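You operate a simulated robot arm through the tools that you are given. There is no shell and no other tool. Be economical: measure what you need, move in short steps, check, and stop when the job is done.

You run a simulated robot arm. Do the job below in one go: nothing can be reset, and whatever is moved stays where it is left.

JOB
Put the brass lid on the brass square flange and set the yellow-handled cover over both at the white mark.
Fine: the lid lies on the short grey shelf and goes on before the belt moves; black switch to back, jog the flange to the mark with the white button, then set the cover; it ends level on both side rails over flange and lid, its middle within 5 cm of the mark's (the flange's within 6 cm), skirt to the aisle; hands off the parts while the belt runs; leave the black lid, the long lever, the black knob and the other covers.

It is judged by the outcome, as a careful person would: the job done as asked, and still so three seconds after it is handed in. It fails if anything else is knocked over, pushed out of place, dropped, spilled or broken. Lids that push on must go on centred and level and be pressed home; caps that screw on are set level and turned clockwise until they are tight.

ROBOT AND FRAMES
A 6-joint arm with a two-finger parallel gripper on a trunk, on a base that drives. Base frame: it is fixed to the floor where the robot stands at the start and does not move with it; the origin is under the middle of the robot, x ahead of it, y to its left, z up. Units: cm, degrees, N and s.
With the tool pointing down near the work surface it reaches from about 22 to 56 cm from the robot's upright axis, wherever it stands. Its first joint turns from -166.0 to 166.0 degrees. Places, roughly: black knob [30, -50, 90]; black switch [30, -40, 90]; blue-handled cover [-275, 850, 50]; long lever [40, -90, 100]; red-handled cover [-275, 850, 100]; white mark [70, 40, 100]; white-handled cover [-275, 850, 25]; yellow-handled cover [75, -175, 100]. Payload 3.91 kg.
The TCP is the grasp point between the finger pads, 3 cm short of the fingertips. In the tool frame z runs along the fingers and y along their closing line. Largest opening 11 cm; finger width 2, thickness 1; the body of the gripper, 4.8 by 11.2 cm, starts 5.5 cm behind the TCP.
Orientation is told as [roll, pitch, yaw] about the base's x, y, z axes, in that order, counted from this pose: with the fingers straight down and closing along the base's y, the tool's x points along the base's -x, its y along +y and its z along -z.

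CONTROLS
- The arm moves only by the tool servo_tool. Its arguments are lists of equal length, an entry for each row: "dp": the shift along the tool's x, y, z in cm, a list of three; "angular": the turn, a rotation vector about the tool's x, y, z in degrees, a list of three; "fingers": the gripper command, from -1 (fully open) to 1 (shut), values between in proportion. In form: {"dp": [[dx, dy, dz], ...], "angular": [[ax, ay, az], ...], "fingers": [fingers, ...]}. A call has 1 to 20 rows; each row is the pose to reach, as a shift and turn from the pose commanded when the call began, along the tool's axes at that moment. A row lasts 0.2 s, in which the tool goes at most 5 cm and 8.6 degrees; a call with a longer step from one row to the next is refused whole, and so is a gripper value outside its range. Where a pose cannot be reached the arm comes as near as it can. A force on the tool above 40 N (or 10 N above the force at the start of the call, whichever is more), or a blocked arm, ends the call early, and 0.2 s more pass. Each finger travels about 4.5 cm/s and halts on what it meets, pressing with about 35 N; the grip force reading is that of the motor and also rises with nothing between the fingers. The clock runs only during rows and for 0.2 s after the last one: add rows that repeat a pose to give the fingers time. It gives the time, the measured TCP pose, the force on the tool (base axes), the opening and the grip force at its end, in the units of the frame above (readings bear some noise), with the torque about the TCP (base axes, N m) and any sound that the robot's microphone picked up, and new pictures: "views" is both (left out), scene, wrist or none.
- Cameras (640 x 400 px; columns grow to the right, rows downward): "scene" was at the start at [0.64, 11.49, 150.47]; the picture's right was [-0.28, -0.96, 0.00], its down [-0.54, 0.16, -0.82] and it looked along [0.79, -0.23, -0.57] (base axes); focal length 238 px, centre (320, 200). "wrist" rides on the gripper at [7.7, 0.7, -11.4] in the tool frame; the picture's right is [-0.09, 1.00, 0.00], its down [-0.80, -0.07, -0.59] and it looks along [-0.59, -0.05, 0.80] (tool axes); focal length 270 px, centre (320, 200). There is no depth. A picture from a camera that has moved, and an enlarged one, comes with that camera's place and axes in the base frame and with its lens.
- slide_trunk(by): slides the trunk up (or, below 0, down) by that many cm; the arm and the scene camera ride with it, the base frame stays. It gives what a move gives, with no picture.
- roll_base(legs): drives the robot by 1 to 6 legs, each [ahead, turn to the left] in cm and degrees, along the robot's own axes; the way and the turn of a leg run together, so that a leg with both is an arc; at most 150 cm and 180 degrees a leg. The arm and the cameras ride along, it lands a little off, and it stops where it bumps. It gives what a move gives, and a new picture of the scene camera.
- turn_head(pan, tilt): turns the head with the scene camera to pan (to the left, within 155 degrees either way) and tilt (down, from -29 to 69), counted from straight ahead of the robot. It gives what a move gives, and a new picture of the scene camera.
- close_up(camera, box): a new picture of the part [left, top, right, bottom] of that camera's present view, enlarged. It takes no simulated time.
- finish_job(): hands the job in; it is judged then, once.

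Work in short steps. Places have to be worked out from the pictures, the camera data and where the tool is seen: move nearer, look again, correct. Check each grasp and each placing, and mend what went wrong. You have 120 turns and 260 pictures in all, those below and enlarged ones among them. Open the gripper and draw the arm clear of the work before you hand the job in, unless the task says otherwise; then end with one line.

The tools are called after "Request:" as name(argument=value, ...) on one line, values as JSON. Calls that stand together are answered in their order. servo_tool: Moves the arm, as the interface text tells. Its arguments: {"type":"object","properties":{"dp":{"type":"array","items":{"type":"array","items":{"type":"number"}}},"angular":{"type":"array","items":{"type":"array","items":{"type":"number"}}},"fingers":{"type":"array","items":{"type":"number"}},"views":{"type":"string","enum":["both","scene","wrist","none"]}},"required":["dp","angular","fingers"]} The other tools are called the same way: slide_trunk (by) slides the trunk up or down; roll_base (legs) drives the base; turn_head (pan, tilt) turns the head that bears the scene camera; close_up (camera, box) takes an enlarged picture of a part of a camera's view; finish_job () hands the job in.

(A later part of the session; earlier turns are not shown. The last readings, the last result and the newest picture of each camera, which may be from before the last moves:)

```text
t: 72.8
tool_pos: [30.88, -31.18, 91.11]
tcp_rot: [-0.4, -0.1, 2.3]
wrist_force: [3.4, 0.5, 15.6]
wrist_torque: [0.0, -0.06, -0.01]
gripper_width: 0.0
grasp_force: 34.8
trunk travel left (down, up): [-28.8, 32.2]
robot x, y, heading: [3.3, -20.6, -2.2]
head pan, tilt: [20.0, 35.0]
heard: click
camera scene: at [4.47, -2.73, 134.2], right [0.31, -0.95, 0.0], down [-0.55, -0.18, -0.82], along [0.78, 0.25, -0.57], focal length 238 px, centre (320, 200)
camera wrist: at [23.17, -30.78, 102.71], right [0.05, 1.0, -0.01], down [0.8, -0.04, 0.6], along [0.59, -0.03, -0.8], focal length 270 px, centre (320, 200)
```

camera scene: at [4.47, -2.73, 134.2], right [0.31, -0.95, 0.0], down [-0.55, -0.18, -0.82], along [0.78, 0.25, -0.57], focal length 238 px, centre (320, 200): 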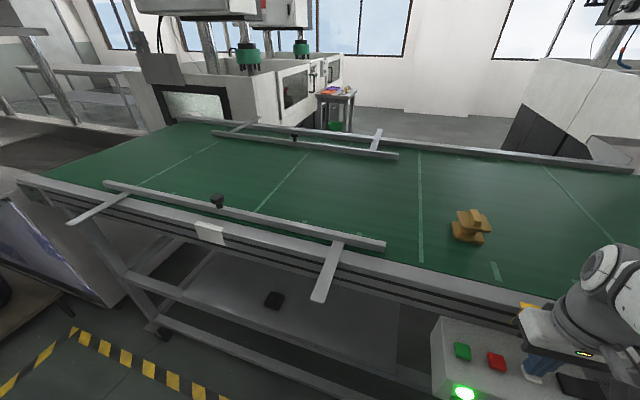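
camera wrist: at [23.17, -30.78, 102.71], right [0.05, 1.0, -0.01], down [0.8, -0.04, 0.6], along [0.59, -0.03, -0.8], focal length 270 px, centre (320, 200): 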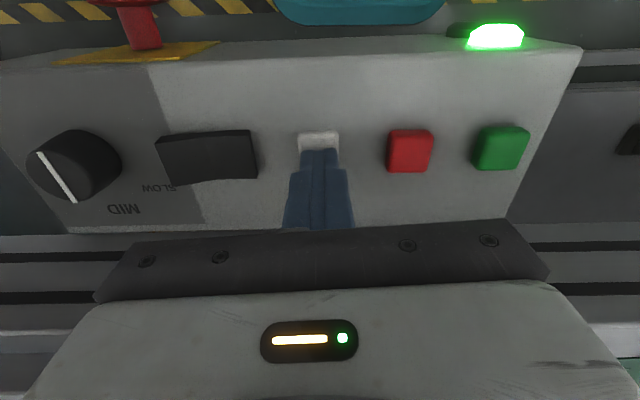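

The white button clicks, the lamp is green and the flange moves toward the mark. I hold the button a measured 1.2 s.

Request:
servo_tool(dp=[[0, 0, 0], [0, 0, 0], [0, 0, 0], [0, 0, 0], [0, 0, 0]], angular=[[0, 0, 0], [0, 0, 0], [0, 0, 0], [0, 0, 0], [0, 0, 0]], fingers=[1, 1, 1, 1, 1], views="scene")

```text
t: 74.0
tool_pos: [30.87, -31.16, 91.01]
tcp_rot: [-0.3, 0.1, 2.3]
wrist_force: [5.4, -0.8, 16.9]
wrist_torque: [-0.02, -0.19, 0.02]
gripper_width: 0.0
grasp_force: 35.0
trunk travel left (down, up): [-28.8, 32.2]
robot x, y, heading: [3.4, -20.53, -2.3]
head pan, tilt: [20.0, 35.0]
camera scene: at [4.5, -2.74, 134.18], right [0.31, -0.95, 0.0], down [-0.55, -0.18, -0.82], along [0.78, 0.25, -0.57], focal length 238 px, centre (320, 200)
```

scene: 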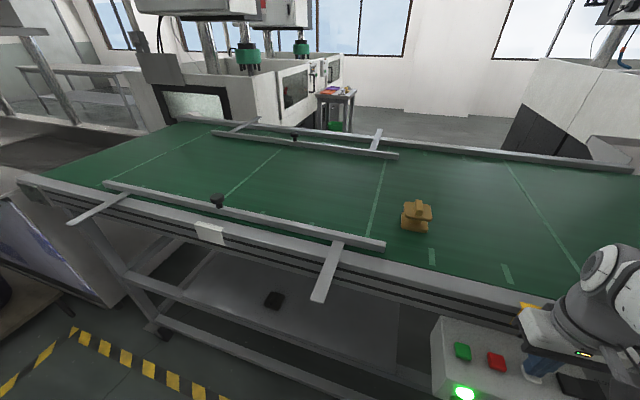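

Speed ≈9.7 cm/s; flange at y≈-11.5, mark at y≈36.5. I hold 3 s more.

Request:
servo_tool(dp=[[0, 0, 0], [0, 0, 0], [0, 0, 0], [0, 0, 0], [0, 0, 0], [0, 0, 0], [0, 0, 0], [0, 0, 0], [0, 0, 0], [0, 0, 0], [0, 0, 0], [0, 0, 0], [0, 0, 0], [0, 0, 0]], angular=[[0, 0, 0], [0, 0, 0], [0, 0, 0], [0, 0, 0], [0, 0, 0], [0, 0, 0], [0, 0, 0], [0, 0, 0], [0, 0, 0], [0, 0, 0], [0, 0, 0], [0, 0, 0], [0, 0, 0], [0, 0, 0]], fingers=[1, 1, 1, 1, 1, 1, 1, 1, 1, 1, 1, 1, 1, 1], views="scene")

```text
t: 77.0
tool_pos: [30.78, -31.28, 91.14]
tcp_rot: [-0.3, 0.0, 2.3]
wrist_force: [1.7, -0.2, 18.5]
wrist_torque: [-0.02, -0.08, 0.0]
gripper_width: 0.02
grasp_force: 34.8
trunk travel left (down, up): [-28.8, 32.2]
robot x, y, heading: [3.27, -20.76, -2.5]
head pan, tilt: [20.0, 35.0]
camera scene: at [4.46, -2.74, 134.18], right [0.31, -0.95, 0.0], down [-0.55, -0.18, -0.82], along [0.78, 0.25, -0.57], focal length 238 px, centre (320, 200)
```

scene: 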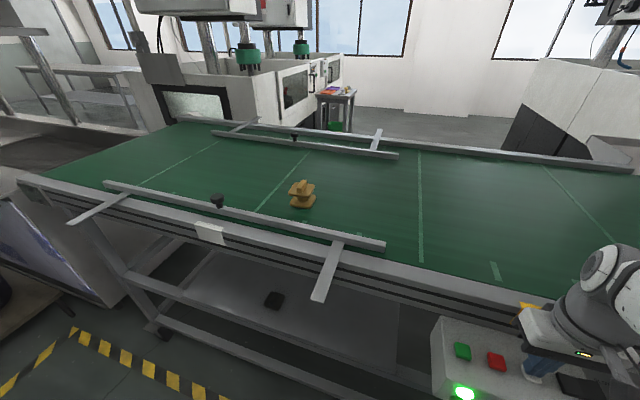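

Flange at y≈18.4 moving 10 cm/s; mark at y≈37. I hold 1.7 s and release.

Request:
servo_tool(dp=[[0, 0, 0], [0, 0, 0], [0, 0, 0], [0, 0, 0], [0, 0, 0], [0, 0, 0], [0, 0, 0], [0, 0, 0], [0, 0, -2], [0, 0, -4], [0, 0, -4]], angular=[[0, 0, 0], [0, 0, 0], [0, 0, 0], [0, 0, 0], [0, 0, 0], [0, 0, 0], [0, 0, 0], [0, 0, 0], [0, 0, 0], [0, 0, 0], [0, 0, 0]], fingers=[1, 1, 1, 1, 1, 1, 1, 1, 1, 1, 1], views="scene")

Request:
close_up(camera="scene", box=[80, 90, 400, 290])

```text
t: 79.4
tool_pos: [30.8, -31.16, 94.8]
tcp_rot: [-0.4, 0.2, 2.3]
wrist_force: [-0.6, -0.5, -0.1]
wrist_torque: [0.0, -0.01, 0.01]
gripper_width: 0.0
grasp_force: 34.7
trunk travel left (down, up): [-28.8, 32.2]
robot x, y, heading: [3.08, -20.71, -2.3]
head pan, tilt: [20.0, 35.0]
camera scene: at [4.5, -2.75, 134.17], right [0.31, -0.95, 0.0], down [-0.55, -0.18, -0.82], along [0.78, 0.25, -0.57], focal length 238 px, centre (320, 200)
```

scene: 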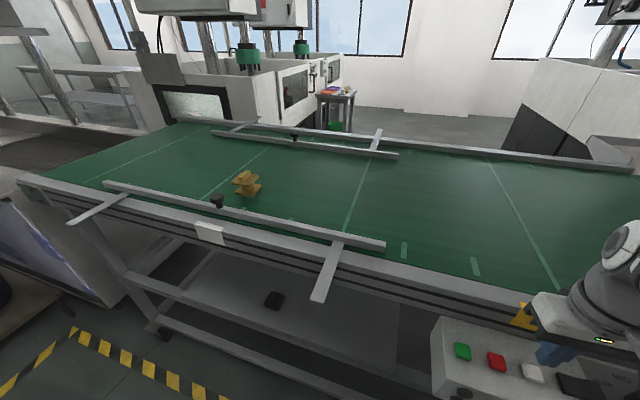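

```text
2.00 times, centred on (240, 190) of scene
camera zoom: at [4.5, -2.75, 134.17], right [0.31, -0.95, 0.0], down [-0.55, -0.18, -0.82], along [0.78, 0.25, -0.57], focal length 476 px, centre (480, 220)
```

zoom: 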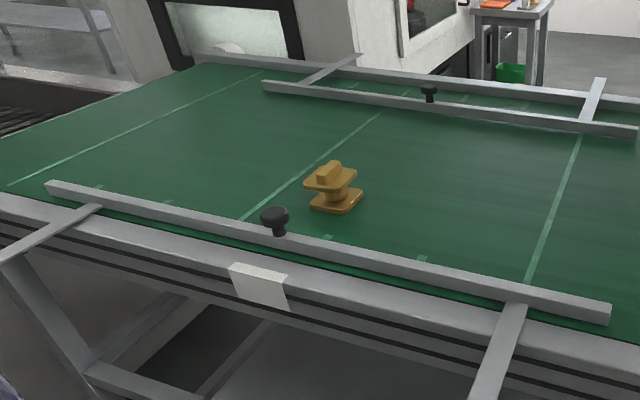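

Flange is at y≈35.9, within ~1 cm of the mark (≈36.8), lid still level. Next I raise the trunk and back off to go look at the yellow-handled cover.

Request:
slide_trunk(by=28)

Request:
roll_base(legs=[[-22, 0], [0, -88]])

Request:
turn_head(pan=30, tilt=25)

```text
t: 82.2
tool_pos: [30.78, -31.15, 122.81]
tcp_rot: [-0.3, 0.1, 2.4]
wrist_force: [0.1, 0.3, -0.2]
wrist_torque: [0.01, 0.0, -0.04]
gripper_width: 0.0
grasp_force: 35.1
trunk travel left (down, up): [-56.8, 4.2]
robot x, y, heading: [3.5, -20.81, -2.3]
head pan, tilt: [20.0, 35.0]
```

```text
t: 87.6
tool_pos: [-27.93, -47.78, 122.81]
tcp_rot: [-0.3, 0.2, -85.3]
wrist_force: [-0.8, -0.8, -0.6]
wrist_torque: [-0.02, -0.01, -0.02]
gripper_width: 0.01
grasp_force: 34.7
trunk travel left (down, up): [-56.8, 4.2]
robot x, y, heading: [-19.53, -19.89, -89.3]
head pan, tilt: [20.0, 35.0]
camera scene: at [-1.77, -20.36, 162.19], right [-0.94, -0.35, 0.0], down [-0.2, 0.54, -0.82], along [0.29, -0.77, -0.57], focal length 238 px, centre (320, 200)
```

scene: 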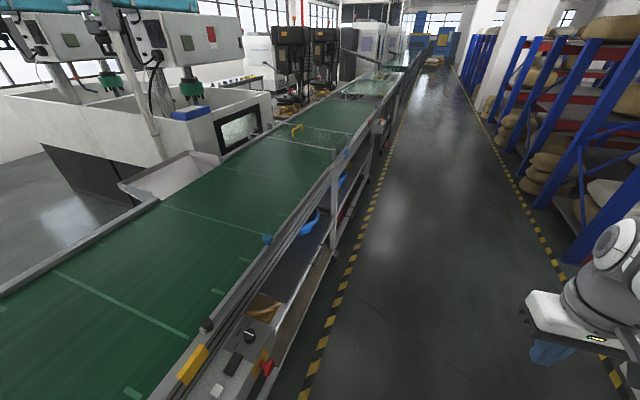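

```text
t: 88.4
tool_pos: [-27.99, -47.71, 122.7]
tcp_rot: [-0.3, 0.2, -85.2]
wrist_force: [0.2, 0.0, -0.2]
wrist_torque: [-0.02, -0.02, 0.0]
gripper_width: 0.0
grasp_force: 34.6
trunk travel left (down, up): [-56.8, 4.2]
robot x, y, heading: [-19.16, -20.07, -89.2]
head pan, tilt: [30.0, 25.0]
camera scene: at [-0.09, -19.98, 163.75], right [-0.86, -0.51, 0.0], down [-0.22, 0.36, -0.91], along [0.46, -0.78, -0.42], focal length 238 px, centre (320, 200)
```

scene: 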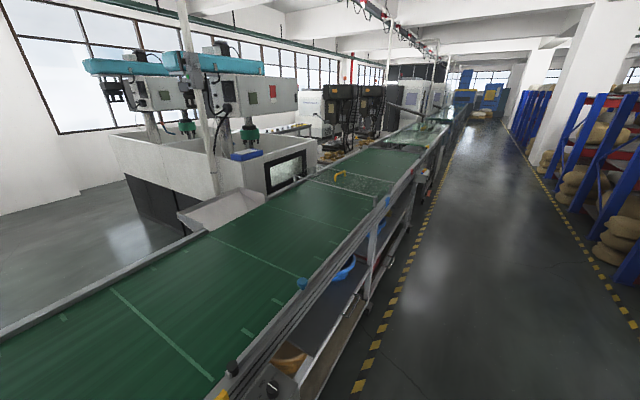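

I drive along the aisle to about y=-125.

Request:
roll_base(legs=[[110, 0]])

Request:
turn_head(pan=55, tilt=35)

```text
t: 94.0
tool_pos: [-27.35, -157.28, 122.89]
tcp_rot: [-0.2, 0.2, -85.6]
wrist_force: [0.2, 0.0, -0.4]
wrist_torque: [0.0, 0.01, 0.01]
gripper_width: 0.01
grasp_force: 34.7
trunk travel left (down, up): [-56.8, 4.2]
robot x, y, heading: [-18.81, -129.35, -89.6]
head pan, tilt: [30.0, 25.0]
camera scene: at [0.81, -129.98, 163.75], right [-0.86, -0.5, 0.0], down [-0.21, 0.37, -0.91], along [0.46, -0.78, -0.42], focal length 238 px, centre (320, 200)
```

scene: 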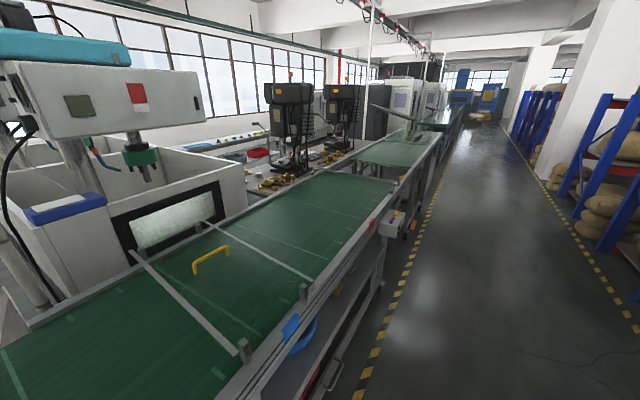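

```text
t: 94.9
tool_pos: [-27.22, -157.44, 122.83]
tcp_rot: [-0.3, 0.1, -85.7]
wrist_force: [0.2, 0.3, 0.6]
wrist_torque: [0.04, 0.01, -0.01]
gripper_width: 0.0
grasp_force: 34.7
trunk travel left (down, up): [-56.8, 4.2]
robot x, y, heading: [-18.46, -129.88, -89.5]
head pan, tilt: [55.0, 35.0]
camera scene: at [3.41, -127.01, 162.18], right [-0.57, -0.82, 0.0], down [-0.47, 0.33, -0.82], along [0.67, -0.47, -0.57], focal length 238 px, centre (320, 200)
```

scene: 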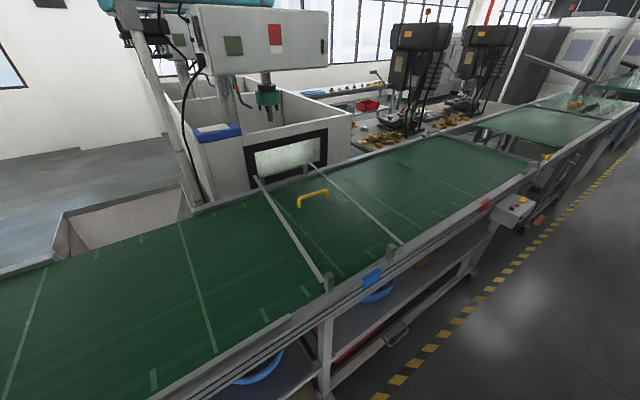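

Request:
close_up(camera="scene", box=[220, 140, 460, 320])

```text
2.22 times, centred on (340, 230) of scene
camera zoom: at [3.41, -127.01, 162.18], right [-0.57, -0.82, 0.0], down [-0.47, 0.33, -0.82], along [0.67, -0.47, -0.57], focal length 529 px, centre (276, 133)
```

zoom: 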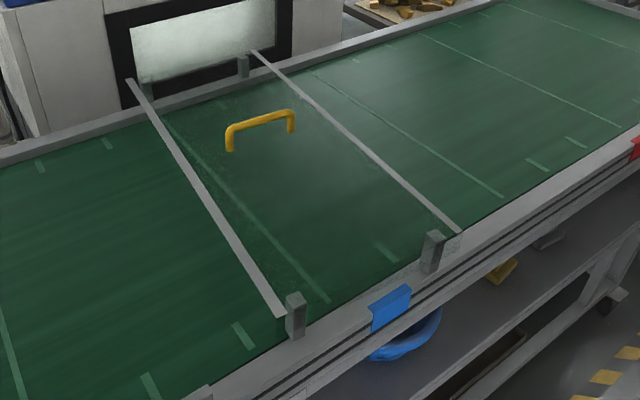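

The transparent cover lies on two cross bars, handle running along y at about (75,-174,105). I drive to stand squarely in front of it, facing the belt.

Request:
roll_base(legs=[[44, 0], [0, 89.5]])

Request:
turn_head(pan=0, tilt=45)

```text
t: 101.3
tool_pos: [9.71, -180.74, 122.76]
tcp_rot: [-0.4, 0.2, 5.1]
wrist_force: [0.0, 0.5, 0.4]
wrist_torque: [0.04, 0.02, 0.01]
gripper_width: 0.0
grasp_force: 34.6
trunk travel left (down, up): [-56.8, 4.2]
robot x, y, heading: [-18.64, -170.78, 0.5]
head pan, tilt: [55.0, 35.0]
camera scene: at [-21.31, -148.76, 162.19], right [0.82, -0.57, 0.0], down [-0.32, -0.47, -0.82], along [0.46, 0.68, -0.57], focal length 238 px, centre (320, 200)
```

scene: 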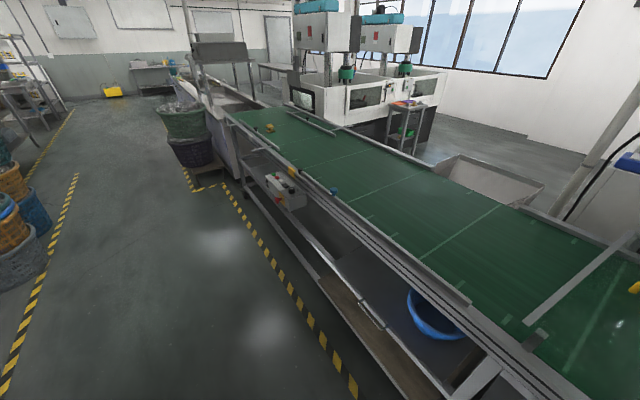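

```text
t: 102.6
tool_pos: [9.69, -180.81, 122.74]
tcp_rot: [-0.3, 0.1, 5.1]
wrist_force: [-0.7, 0.7, 0.5]
wrist_torque: [-0.03, -0.04, 0.02]
gripper_width: 0.02
grasp_force: 35.1
trunk travel left (down, up): [-56.8, 4.2]
robot x, y, heading: [-18.5, -170.92, 0.8]
head pan, tilt: [0.0, 45.0]
camera scene: at [-18.12, -155.84, 160.69], right [0.01, -1.0, 0.0], down [-0.71, -0.01, -0.71], along [0.71, 0.01, -0.71], focal length 238 px, centre (320, 200)
```

scene: 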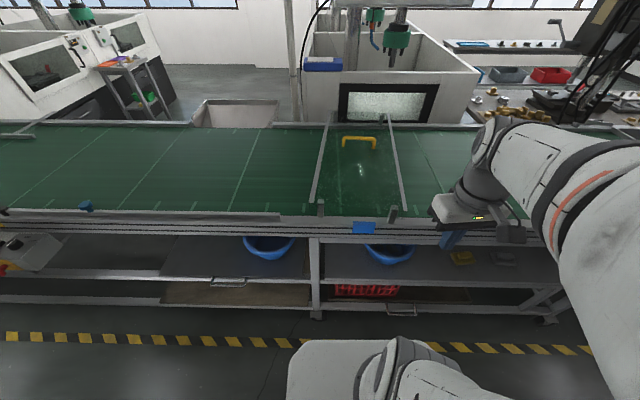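

Request:
close_up(camera="scene", box=[280, 100, 440, 250])

Request:
close_up(camera="scene", box=[0, 200, 640, 400])

```text
2.67 times, centred on (360, 175) of scene
camera zoom: at [-18.12, -155.84, 160.69], right [0.01, -1.0, 0.0], down [-0.71, -0.01, -0.71], along [0.71, 0.01, -0.71], focal length 635 px, centre (213, 267)
```

zoom: 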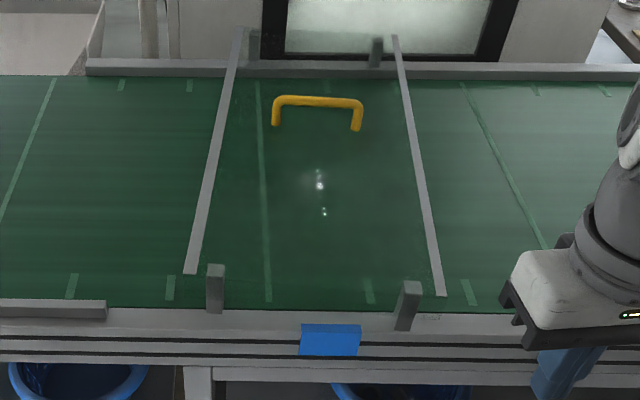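

```text
1.00 times, centred on (320, 300) of scene (not enlarged: the box is as wide or as high as the picture)
camera zoom: at [-18.12, -155.84, 160.69], right [0.01, -1.0, 0.0], down [-0.71, -0.01, -0.71], along [0.71, 0.01, -0.71], focal length 238 px, centre (320, 100)
```

zoom: 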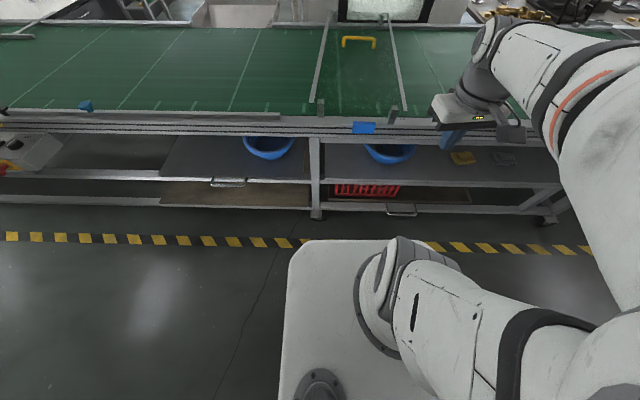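

The cover seems ~63×30 cm, centre ≈(69,-171), yaw ≈ -5°, handle along y. I'll stand parallel to the belt (heading +90) at x≈8 so that I can later carry it straight along; first turn, back up and S-curve in.

Request:
roll_base(legs=[[0, 89.2], [-60, 0]])

Request:
turn_head(pan=-60, tilt=35)

```text
t: 109.7
tool_pos: [-8.29, -202.14, 122.81]
tcp_rot: [-0.3, 0.1, 94.2]
wrist_force: [0.0, 0.1, 0.7]
wrist_torque: [0.0, 0.02, 0.02]
gripper_width: 0.0
grasp_force: 35.2
trunk travel left (down, up): [-56.8, 4.2]
robot x, y, heading: [-17.78, -229.91, 89.3]
head pan, tilt: [0.0, 45.0]
camera scene: at [-33.16, -229.43, 160.69], right [1.0, -0.01, 0.0], down [-0.01, -0.71, -0.71], along [0.01, 0.71, -0.71], focal length 238 px, centre (320, 200)
```

scene: 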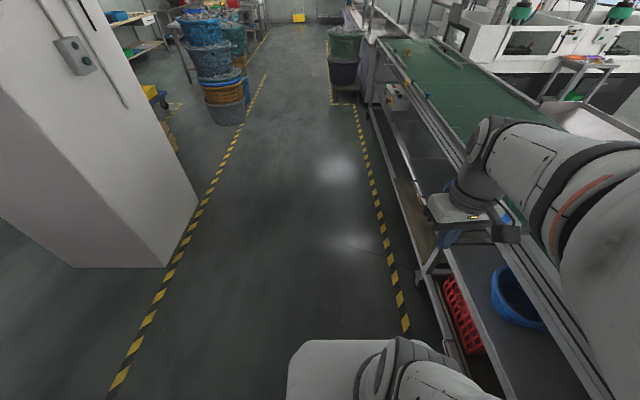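

```text
t: 111.0
tool_pos: [-8.21, -202.15, 122.89]
tcp_rot: [-0.3, 0.1, 94.4]
wrist_force: [0.2, 0.3, -0.3]
wrist_torque: [-0.02, -0.01, -0.03]
gripper_width: 0.0
grasp_force: 35.3
trunk travel left (down, up): [-56.8, 4.2]
robot x, y, heading: [-18.53, -230.27, 89.4]
head pan, tilt: [-60.0, 35.0]
camera scene: at [-25.59, -233.18, 162.17], right [0.49, -0.87, 0.0], down [-0.5, -0.28, -0.82], along [0.71, 0.4, -0.57], focal length 238 px, centre (320, 200)
```

scene: 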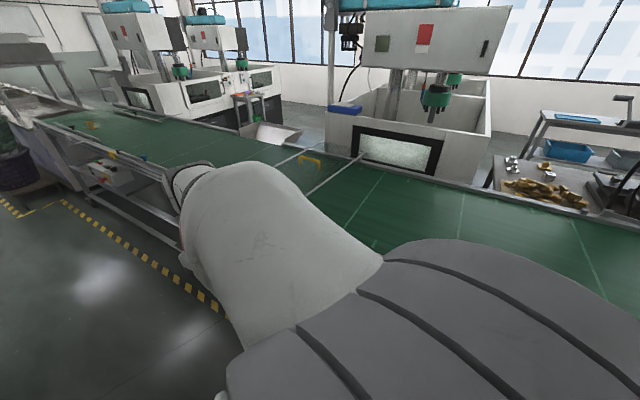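

Aisle clear; S-curve in to x≈8, y≈-170.

Request:
roll_base(legs=[[33.5, -47], [33.5, 47]])

Request:
turn_head(pan=-90, tilt=45)

```text
t: 114.2
tool_pos: [23.68, -184.85, 122.83]
tcp_rot: [-0.3, 0.0, 50.6]
wrist_force: [0.5, 0.2, -0.2]
wrist_torque: [0.02, 0.03, 0.02]
gripper_width: 0.03
grasp_force: 34.9
trunk travel left (down, up): [-56.8, 4.2]
robot x, y, heading: [-3.78, -197.26, 42.5]
head pan, tilt: [-60.0, 35.0]
stopped in leg 2: the robot was blocked; the commanded pose is now the measured one
camera scene: at [-11.25, -194.19, 162.17], right [-0.3, -0.95, 0.0], down [-0.55, 0.17, -0.82], along [0.78, -0.24, -0.57], focal length 238 px, centre (320, 200)
```

scene: 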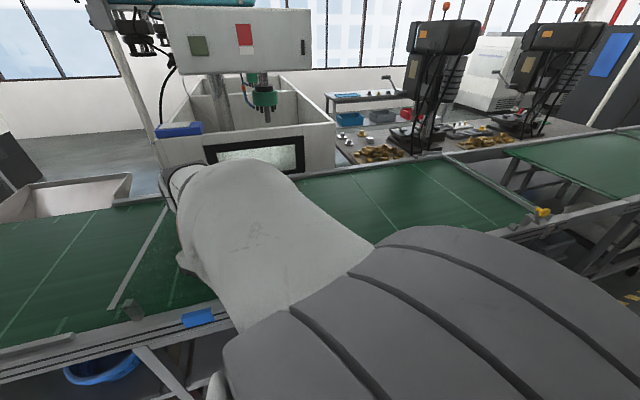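

```text
t: 115.2
tool_pos: [23.61, -184.83, 122.74]
tcp_rot: [-0.3, 0.3, 50.6]
wrist_force: [-0.3, 0.8, 0.4]
wrist_torque: [-0.03, 0.0, 0.0]
gripper_width: 0.01
grasp_force: 34.9
trunk travel left (down, up): [-56.8, 4.2]
robot x, y, heading: [-3.29, -197.74, 42.9]
head pan, tilt: [-90.0, 45.0]
camera scene: at [-14.09, -197.45, 160.69], right [-0.74, -0.68, 0.0], down [-0.48, 0.52, -0.71], along [0.48, -0.52, -0.71], focal length 238 px, centre (320, 200)
```

scene: 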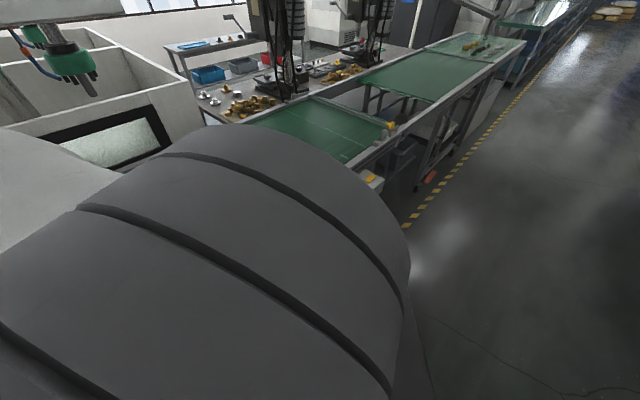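

Blocked near a protruding drawer handle on the lower table (around (30,-199)). I reverse the same arc and will approach face-on with a tilted tool instead.

Request:
roll_base(legs=[[-33, 46.5]])

Request:
turn_head(pan=-45, tilt=60)

```text
t: 117.7
tool_pos: [-6.7, -198.01, 122.71]
tcp_rot: [-0.2, 0.1, 96.8]
wrist_force: [-0.7, -1.4, -0.1]
wrist_torque: [0.04, 0.02, 0.02]
gripper_width: 0.0
grasp_force: 34.8
trunk travel left (down, up): [-56.8, 4.2]
robot x, y, heading: [-18.47, -226.21, 89.0]
head pan, tilt: [-90.0, 45.0]
camera scene: at [-25.59, -233.96, 160.69], right [-0.02, -1.0, 0.0], down [-0.71, 0.01, -0.71], along [0.71, -0.01, -0.71], focal length 238 px, centre (320, 200)
```

scene: 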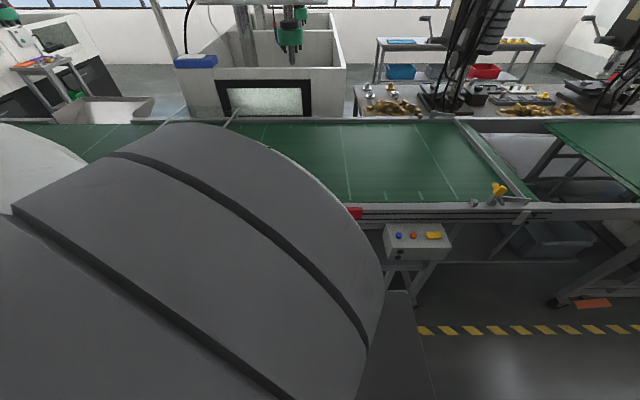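

```text
t: 118.8
tool_pos: [-6.7, -197.98, 122.78]
tcp_rot: [-0.3, 0.3, 97.0]
wrist_force: [-0.1, 0.3, 0.7]
wrist_torque: [0.0, 0.03, 0.01]
gripper_width: 0.0
grasp_force: 35.5
trunk travel left (down, up): [-56.8, 4.2]
robot x, y, heading: [-18.7, -226.07, 88.6]
head pan, tilt: [-45.0, 60.0]
camera scene: at [-29.05, -229.05, 158.75], right [0.69, -0.72, 0.0], down [-0.62, -0.6, -0.5], along [0.36, 0.35, -0.87], focal length 238 px, centre (320, 200)
```

scene: 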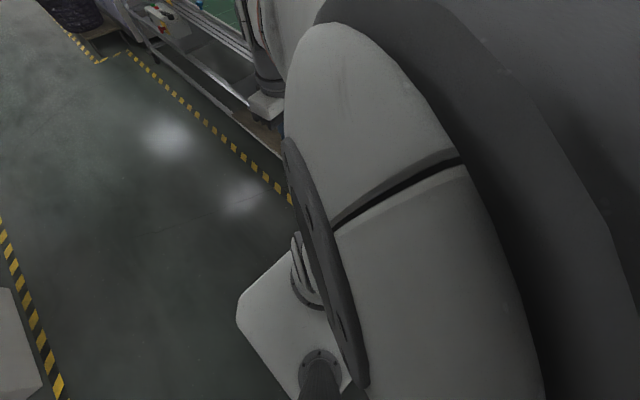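

I drive ahead to y≈-170 and face the belt, then go forward to x≈0.

Request:
roll_base(legs=[[56, 0], [0, -88.8], [15, 0]])

Request:
turn_head(pan=-10, tilt=40)

```text
t: 126.7
tool_pos: [26.41, -182.16, 122.73]
tcp_rot: [-0.3, 0.3, 8.4]
wrist_force: [0.7, 0.4, -0.2]
wrist_torque: [-0.06, 0.04, -0.02]
gripper_width: 0.0
grasp_force: 34.9
trunk travel left (down, up): [-56.8, 4.2]
robot x, y, heading: [-2.01, -171.28, 1.0]
head pan, tilt: [-45.0, 60.0]
camera scene: at [-5.3, -161.13, 158.75], right [-0.7, -0.72, 0.0], down [-0.62, 0.6, -0.5], along [0.36, -0.35, -0.87], focal length 238 px, centre (320, 200)
```

scene: 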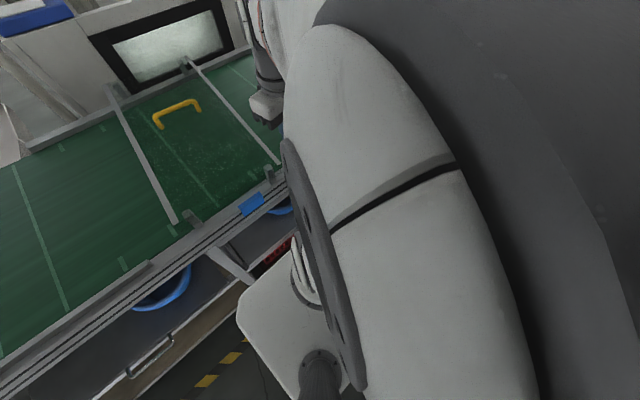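

```text
t: 127.7
tool_pos: [26.32, -182.18, 122.82]
tcp_rot: [-0.3, 0.2, 8.5]
wrist_force: [0.3, 0.2, 0.5]
wrist_torque: [-0.02, 0.02, 0.01]
gripper_width: 0.0
grasp_force: 34.1
trunk travel left (down, up): [-56.8, 4.2]
robot x, y, heading: [-1.92, -171.06, 0.8]
head pan, tilt: [-10.0, 40.0]
camera scene: at [-1.88, -157.83, 161.42], right [-0.16, -0.99, 0.0], down [-0.63, 0.1, -0.77], along [0.76, -0.12, -0.64], focal length 238 px, centre (320, 200)
```

scene: 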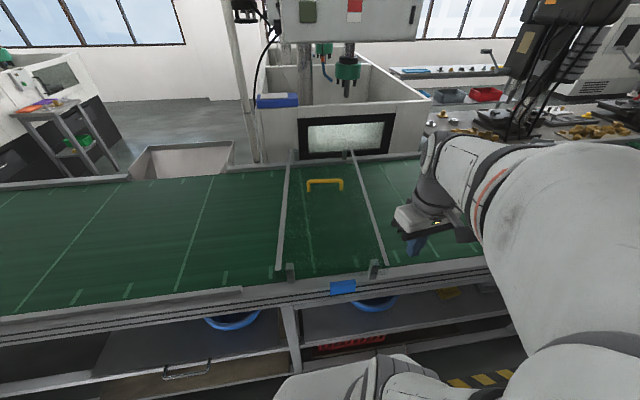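

I zoom on the cover to triangulate it with the earlier view.

Request:
close_up(camera="scene", box=[260, 140, 420, 300])

```text
2.50 times, centred on (340, 220) of scene
camera zoom: at [-1.88, -157.83, 161.42], right [-0.16, -0.99, 0.0], down [-0.63, 0.1, -0.77], along [0.76, -0.12, -0.64], focal length 595 px, centre (270, 150)
```

zoom: 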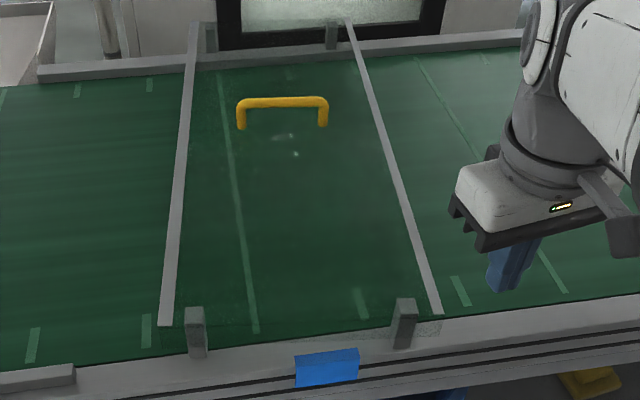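

Triangulation: cover top at z≈103.5, 70 cm (x) by 31 cm (y), centre (71.5,-171.6), yaw ≈ -5.5°, handle top z≈108.5. I bring the tilted tool nearer for a wrist view of handle and skirt.

Request:
servo_tool(dp=[[-4, 2.5, 0], [-8, 5, 0], [-12, 7.5, 0], [-16, 10, 0], [-20, 13, 0], [-20, 13, 0]], angular=[[0, -6, 2], [0, -12, 4], [0, -18, 7], [0, -24, 10], [0, -30, 13], [0, -30, 13]], fingers=[0.5, 0, -0.5, -1, -1, -1])

```text
t: 129.1
tool_pos: [44.16, -166.44, 122.53]
tcp_rot: [3.5, -29.8, -5.9]
wrist_force: [-0.3, 0.0, 0.3]
wrist_torque: [0.01, -0.01, 0.04]
gripper_width: 11.0
grasp_force: 0.0
trunk travel left (down, up): [-56.8, 4.2]
robot x, y, heading: [-1.94, -171.38, 1.0]
head pan, tilt: [-10.0, 40.0]
camera scene: at [-1.93, -157.84, 161.42], right [-0.16, -0.99, 0.0], down [-0.63, 0.1, -0.77], along [0.76, -0.12, -0.64], focal length 238 px, centre (320, 200)
camera wrist: at [31.94, -165.23, 128.91], right [0.15, 0.98, 0.1], down [0.39, -0.15, 0.91], along [0.91, -0.1, -0.41], focal length 270 px, centre (320, 200)
```

scene: 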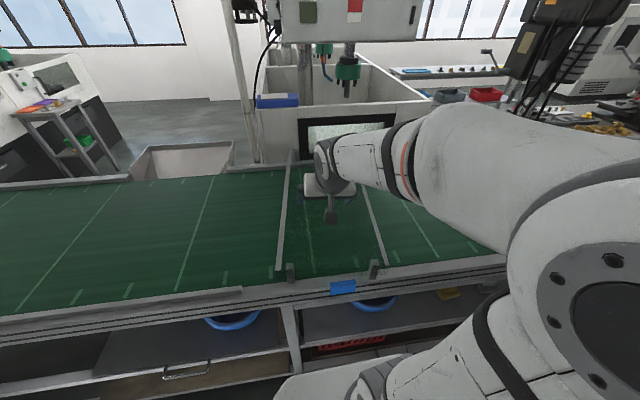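
wrist: 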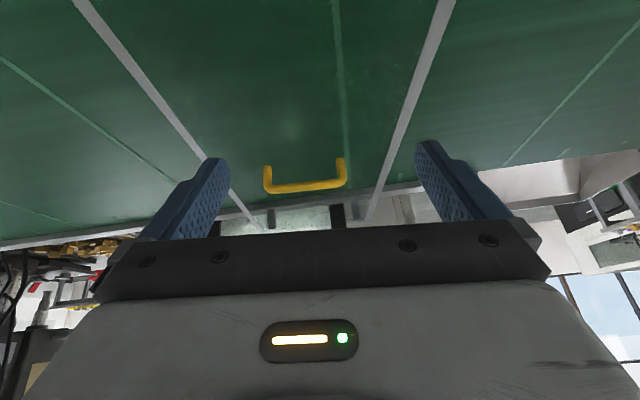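

Handle confirmed at (71.8,-171.7,~108). I turn the tool 90° about its own axis so the fingers close across the handle.

Request:
servo_tool(dp=[[0, 0, 0], [0, 0, 0], [0, 0, 0], [0, 0, 0], [0, 0, 0], [0, 0, 0], [0, 0, 0], [0, 0, 0], [0, 0, 0], [0, 0, 0], [0, 0, 0], [0, 0, 0]], angular=[[0, 0, -8.2], [0, 0, -16.4], [0, 0, -24.6], [0, 0, -32.8], [0, 0, -41], [0, 0, -49.2], [0, 0, -57.4], [0, 0, -65.6], [0, 0, -73.8], [0, 0, -82], [0, 0, -90], [0, 0, -90]], fingers=[-1, -1, -1, -1, -1, -1, -1, -1, -1, -1, -1, -1], views="wrist")

Request:
roll_base(legs=[[3.5, 0]])

```text
t: 131.7
tool_pos: [44.12, -166.27, 122.7]
tcp_rot: [-29.7, -2.9, 86.0]
wrist_force: [1.2, -0.4, 0.0]
wrist_torque: [-0.02, -0.01, 0.02]
gripper_width: 10.99
grasp_force: 0.0
trunk travel left (down, up): [-56.8, 4.2]
robot x, y, heading: [-2.14, -171.49, 0.7]
head pan, tilt: [-10.0, 40.0]
camera wrist: at [37.44, -174.15, 132.11], right [-0.86, 0.17, -0.49], down [-0.18, 0.79, 0.59], along [0.49, 0.59, -0.64], focal length 270 px, centre (320, 200)
```

wrist: 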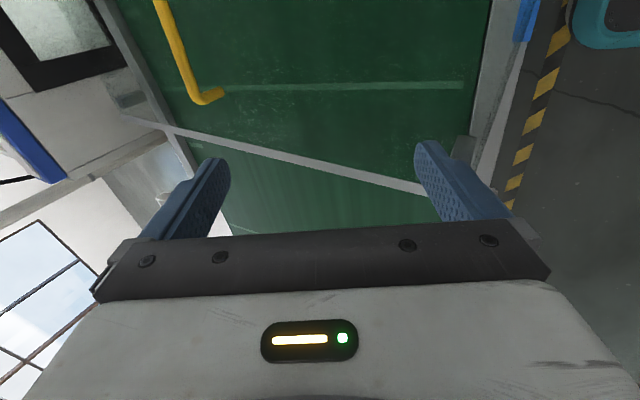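

```text
t: 132.6
tool_pos: [47.95, -166.18, 122.65]
tcp_rot: [-29.4, -3.1, 85.9]
wrist_force: [-0.5, -0.3, 0.0]
wrist_torque: [0.02, 0.0, -0.01]
gripper_width: 10.97
grasp_force: 0.0
trunk travel left (down, up): [-56.8, 4.2]
robot x, y, heading: [1.22, -171.26, 0.9]
head pan, tilt: [-10.0, 40.0]
camera scene: at [1.93, -157.75, 161.42], right [-0.16, -0.99, 0.0], down [-0.64, 0.1, -0.77], along [0.76, -0.12, -0.64], focal length 238 px, centre (320, 200)
```

scene: 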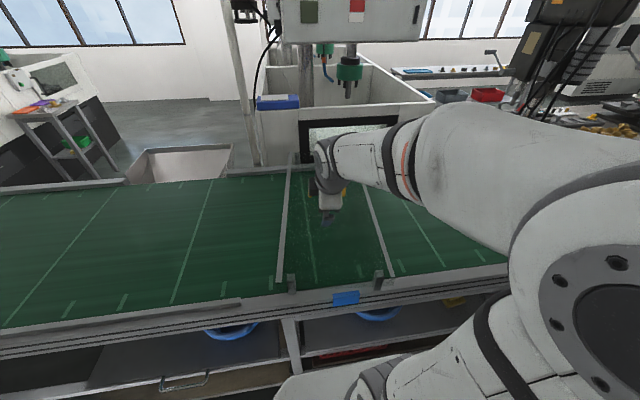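

Now I increase the tilt to 40° and move to a hover 6 cm short of the handle.

Request:
servo_tool(dp=[[0.8, -3, 2], [1.6, -5.5, 5], [2.4, -8, 8], [3.2, -10, 11.5], [4, -11.5, 15], [4.64, -12.67, 18.27], [4.64, -12.67, 18.27]], angular=[[2, 0, 0], [4, 0, 0], [6, 0, 0], [8, 0, 0], [10, 0, 0], [10, 0, 0], [10, 0, 0]], fingers=[-0.6, -0.2, -0.2, -0.2, -0.2, -0.2, -0.2])

```text
t: 134.2
tool_pos: [67.22, -171.96, 113.05]
tcp_rot: [-39.7, -3.0, 85.9]
wrist_force: [0.2, -0.6, 0.2]
wrist_torque: [-0.02, 0.01, 0.01]
gripper_width: 6.59
grasp_force: 0.1
trunk travel left (down, up): [-56.8, 4.2]
robot x, y, heading: [1.34, -171.2, 1.0]
head pan, tilt: [-10.0, 40.0]
camera scene: at [1.67, -157.75, 161.42], right [-0.16, -0.99, 0.0], down [-0.63, 0.1, -0.77], along [0.76, -0.12, -0.64], focal length 238 px, centre (320, 200)
camera wrist: at [58.9, -179.63, 121.14], right [-0.76, 0.18, -0.63], down [-0.27, 0.79, 0.54], along [0.6, 0.58, -0.55], focal length 270 px, centre (320, 200)
```

scene: 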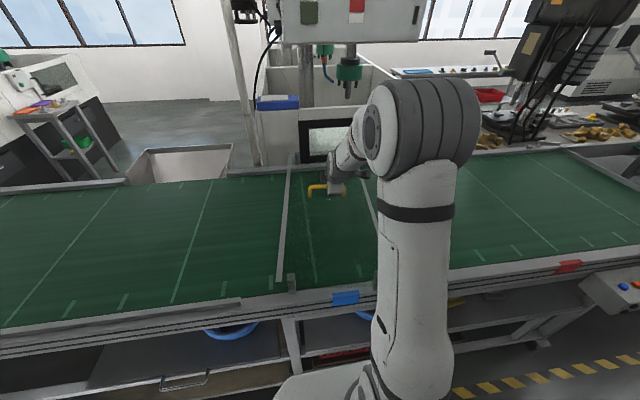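
wrist: 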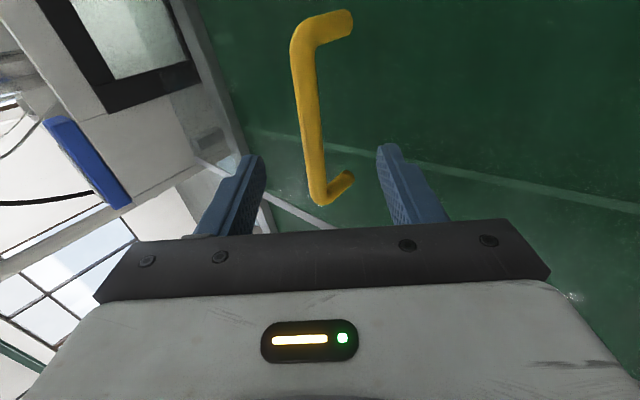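

The bar passes between the fingers; handle centre ≈(72.5,-172.3,107.8), yaw ≈ -6.5°. I approach most of the way and check.

Request:
servo_tool(dp=[[0, -0.3, 1.5], [0.1, -0.5, 3], [0.1, -0.6, 4.5], [0.1, -0.6, 4.5]], angular=[[0, 0.5, 0.6], [0, 1, 1.2], [0.1, 1.6, 1.9], [0.1, 1.6, 1.9]], fingers=[-0.2, -0.2, -0.2, -0.2], views="wrist")

Request:
close_up(camera="scene", box=[290, 140, 400, 230])

```text
t: 135.2
tool_pos: [70.82, -172.05, 109.81]
tcp_rot: [-39.6, -3.1, 83.3]
wrist_force: [-0.6, -0.1, 0.2]
wrist_torque: [0.02, 0.02, 0.0]
gripper_width: 6.59
grasp_force: 0.1
trunk travel left (down, up): [-56.8, 4.2]
robot x, y, heading: [1.42, -170.93, 0.9]
head pan, tilt: [-10.0, 40.0]
camera wrist: at [62.06, -179.24, 117.89], right [-0.75, 0.21, -0.63], down [-0.23, 0.81, 0.54], along [0.62, 0.55, -0.55], focal length 270 px, centre (320, 200)
```

wrist: 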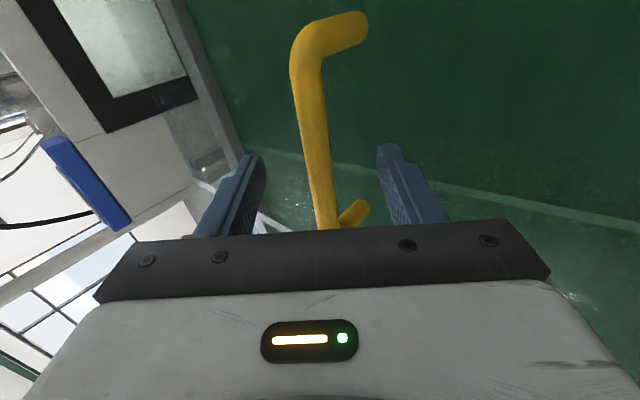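

```text
4.44 times, centred on (345, 185) of scene
camera zoom: at [1.71, -157.76, 161.42], right [-0.16, -0.99, 0.0], down [-0.63, 0.1, -0.77], along [0.76, -0.12, -0.64], focal length 1058 px, centre (209, 267)
```

zoom: 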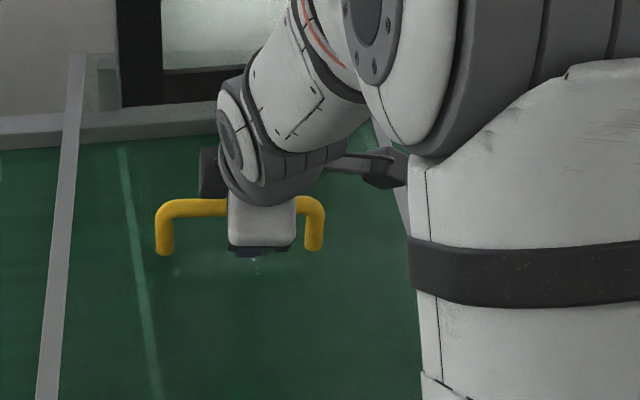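

Bar is centred between the fingers. I narrow the fingers, advance 1.4 cm, then close on the bar.

Request:
servo_tool(dp=[[0, 0, 0], [0, 0, 0], [0, 0, 0.7], [0, 0, 1.4], [0, 0, 1.4], [0, 0, 1.4], [0, 0, 1.4], [0, 0, 1.4]], angular=[[0, 0, 0], [0, 0, 0], [0, 0, 0], [0, 0, 0], [0, 0, 0], [0, 0, 0], [0, 0, 0], [0, 0, 0]], fingers=[0.15, 0.3, 0.3, 0.3, 0.6, 1, 1, 1], views="wrist")

Request:
close_up(camera="scene", box=[270, 130, 400, 300])

```text
t: 136.9
tool_pos: [71.63, -172.15, 108.59]
tcp_rot: [-39.6, -2.9, 83.5]
wrist_force: [-2.2, -0.1, 1.0]
wrist_torque: [-0.95, 0.12, 0.16]
gripper_width: 1.62
grasp_force: 35.3
trunk travel left (down, up): [-56.8, 4.2]
robot x, y, heading: [1.38, -171.4, 0.7]
head pan, tilt: [-10.0, 40.0]
camera wrist: at [63.02, -179.36, 116.8], right [-0.75, 0.21, -0.63], down [-0.23, 0.81, 0.54], along [0.62, 0.55, -0.56], focal length 270 px, centre (320, 200)
```

wrist: 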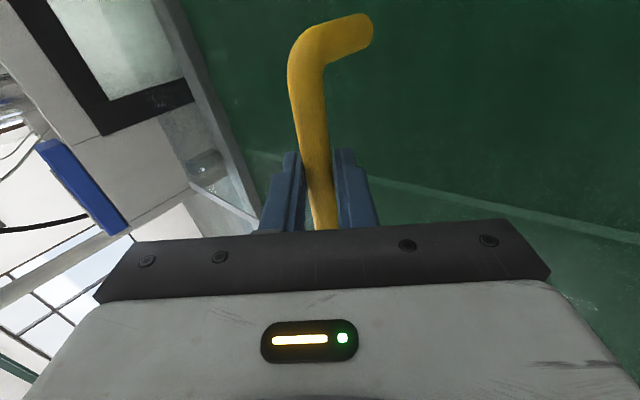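

```text
2.35 times, centred on (335, 215) of scene
camera zoom: at [1.74, -157.75, 161.41], right [-0.16, -0.99, 0.0], down [-0.63, 0.1, -0.77], along [0.76, -0.12, -0.64], focal length 560 px, centre (285, 165)
```

zoom: 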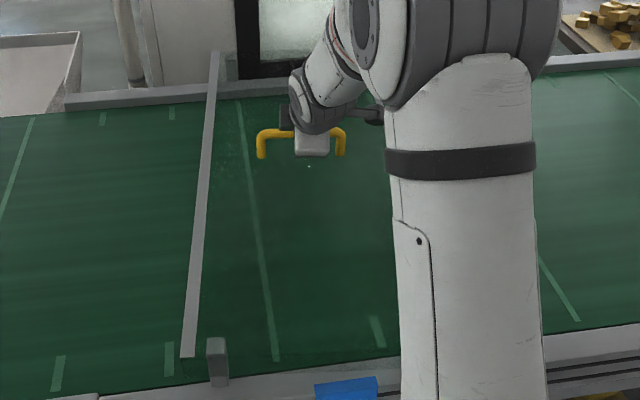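

Firm grip. I lift 2 cm slowly and check load.

Request:
servo_tool(dp=[[0, -0.3, -0.4], [-0.05, -0.6, -0.8], [-0.1, -1.3, -1.5], [-0.1, -1.3, -1.5]], angular=[[0, 0, 0], [0, 0, 0], [0, 0, 0], [0, 0, 0]], fingers=[1, 1, 1, 1])

Request:
close_up(camera="scene", box=[260, 130, 420, 310])

```text
t: 137.9
tool_pos: [71.78, -171.98, 110.56]
tcp_rot: [-39.5, -3.0, 83.3]
wrist_force: [0.7, 0.4, -9.9]
wrist_torque: [-0.1, 0.1, 0.0]
gripper_width: 1.57
grasp_force: 35.0
trunk travel left (down, up): [-56.8, 4.2]
robot x, y, heading: [1.65, -171.09, 0.9]
head pan, tilt: [-10.0, 40.0]
camera scene: at [1.89, -157.76, 161.42], right [-0.16, -0.99, 0.0], down [-0.64, 0.1, -0.77], along [0.76, -0.12, -0.64], focal length 238 px, centre (320, 200)
camera wrist: at [63.13, -179.33, 118.76], right [-0.75, 0.21, -0.63], down [-0.23, 0.81, 0.54], along [0.62, 0.55, -0.56], focal length 270 px, centre (320, 200)
```

scene: 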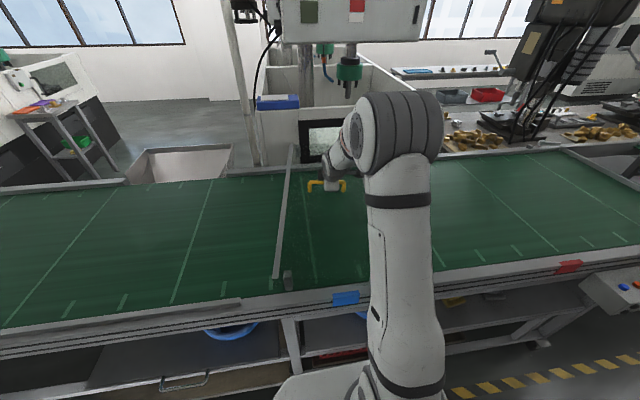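
wrist: 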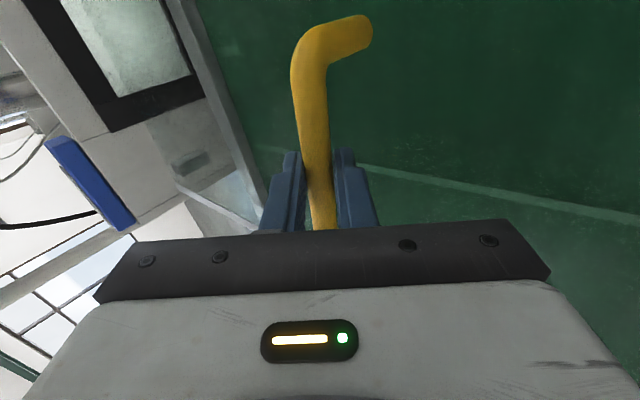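

```text
2.22 times, centred on (340, 220) of scene
camera zoom: at [1.89, -157.76, 161.42], right [-0.16, -0.99, 0.0], down [-0.64, 0.1, -0.77], along [0.76, -0.12, -0.64], focal length 529 px, centre (276, 156)
```

zoom: 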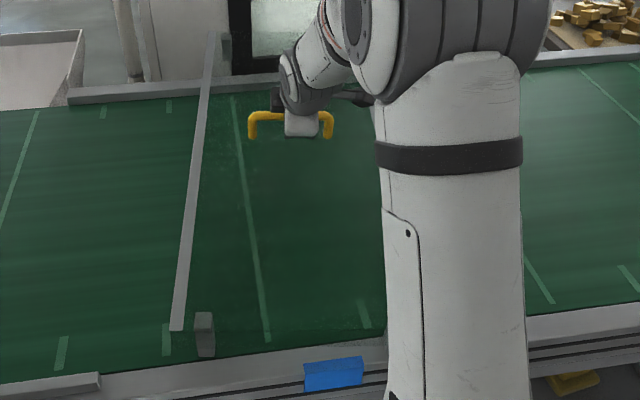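

Cover is held (≈10 N) and looks level. I lift it further with arm and trunk.

Request:
servo_tool(dp=[[0, -1.3, -1.5], [-0.1, -2.6, -3.1], [-0.2, -3.9, -4.6], [-0.3, -5.1, -6.1], [-0.3, -5.1, -6.1]], angular=[[0, 0, 0], [0, 0, 0], [0, 0, 0], [0, 0, 0], [0, 0, 0]], fingers=[1, 1, 1, 1, 1], views="none")

Request:
slide_trunk(by=4)

Request:
turn_head(pan=0, tilt=38)

Request:
close_up(camera="scene", box=[220, 100, 460, 300])

```text
t: 139.2
tool_pos: [71.91, -172.25, 118.42]
tcp_rot: [-39.5, -3.0, 83.4]
wrist_force: [-0.3, -0.3, -11.1]
wrist_torque: [-0.11, -0.01, 0.0]
gripper_width: 1.56
grasp_force: 35.4
trunk travel left (down, up): [-56.8, 4.2]
robot x, y, heading: [1.38, -171.37, 1.0]
head pan, tilt: [-10.0, 40.0]
```

```text
t: 140.0
tool_pos: [71.9, -172.12, 122.47]
tcp_rot: [-39.5, -3.0, 83.4]
wrist_force: [0.4, 0.0, -10.2]
wrist_torque: [-0.11, 0.01, -0.01]
gripper_width: 1.54
grasp_force: 34.8
trunk travel left (down, up): [-60.8, 0.2]
robot x, y, heading: [1.06, -171.52, 0.8]
head pan, tilt: [-10.0, 40.0]
```

```text
t: 140.7
tool_pos: [71.9, -172.11, 122.63]
tcp_rot: [-39.5, -3.0, 83.4]
wrist_force: [0.1, -0.2, -10.1]
wrist_torque: [-0.05, 0.03, 0.02]
gripper_width: 1.59
grasp_force: 35.2
trunk travel left (down, up): [-60.8, 0.2]
robot x, y, heading: [1.42, -171.18, 0.7]
head pan, tilt: [0.0, 38.0]
camera scene: at [2.11, -156.29, 165.71], right [0.02, -1.0, 0.0], down [-0.62, -0.01, -0.79], along [0.79, 0.01, -0.62], focal length 238 px, centre (320, 200)
```

scene: 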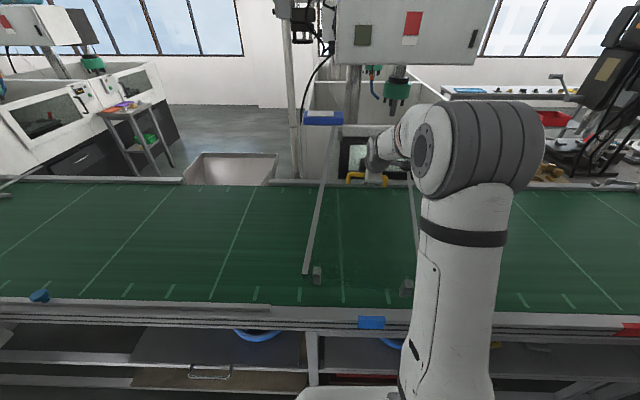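

```text
2.00 times, centred on (340, 200) of scene
camera zoom: at [2.11, -156.29, 165.71], right [0.02, -1.0, 0.0], down [-0.62, -0.01, -0.79], along [0.79, 0.01, -0.62], focal length 476 px, centre (280, 200)
```

zoom: 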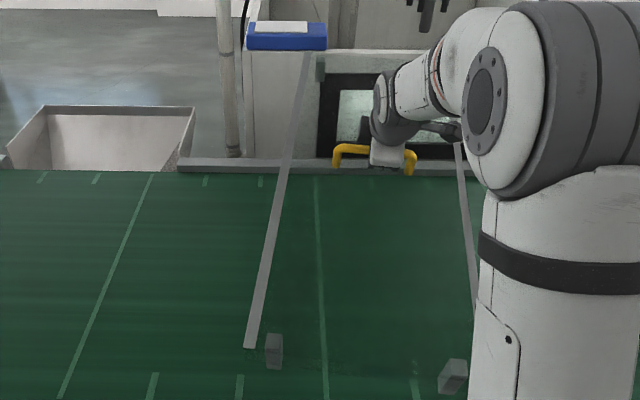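

The grey blocks rose too: they are the cover's feet (~7 cm), which stand on the front and rear frame rails. Cover hangs level with feet at z≈110. I back off 28 cm and look.

Request:
roll_base(legs=[[-29, 0]])

Request:
close_up(camera="scene", box=[200, 120, 480, 320])

```text
t: 142.7
tool_pos: [43.5, -173.31, 122.57]
tcp_rot: [-39.6, -3.0, 82.8]
wrist_force: [-0.1, -0.6, -10.0]
wrist_torque: [-0.07, 0.0, -0.01]
gripper_width: 1.56
grasp_force: 34.7
trunk travel left (down, up): [-60.8, 0.2]
robot x, y, heading: [-27.16, -171.23, 0.3]
head pan, tilt: [0.0, 38.0]
camera scene: at [-26.27, -156.62, 165.72], right [0.01, -1.0, 0.0], down [-0.62, 0.0, -0.79], along [0.79, 0.0, -0.62], focal length 238 px, centre (320, 200)
```

scene: 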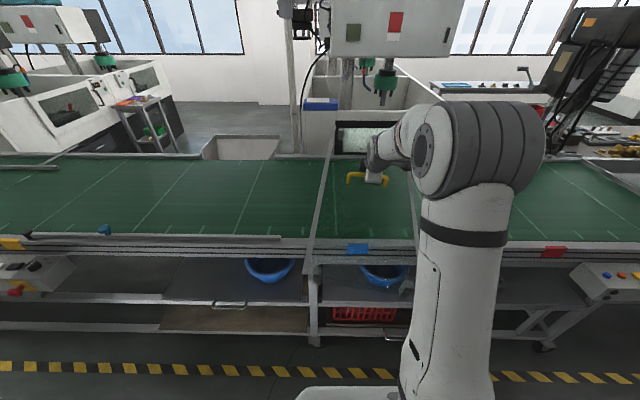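

```text
2.00 times, centred on (340, 220) of scene
camera zoom: at [-26.27, -156.62, 165.72], right [0.01, -1.0, 0.0], down [-0.62, 0.0, -0.79], along [0.79, 0.0, -0.62], focal length 476 px, centre (280, 160)
```

zoom: 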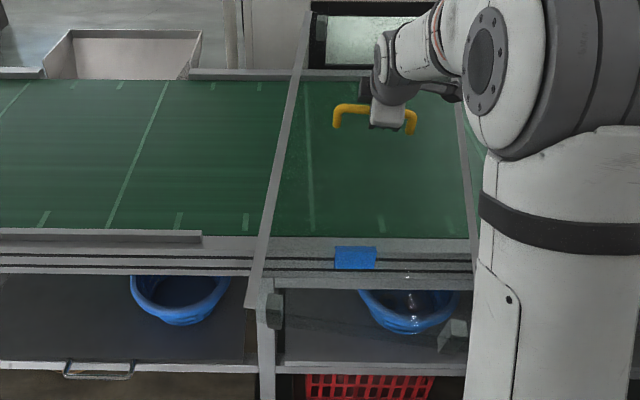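

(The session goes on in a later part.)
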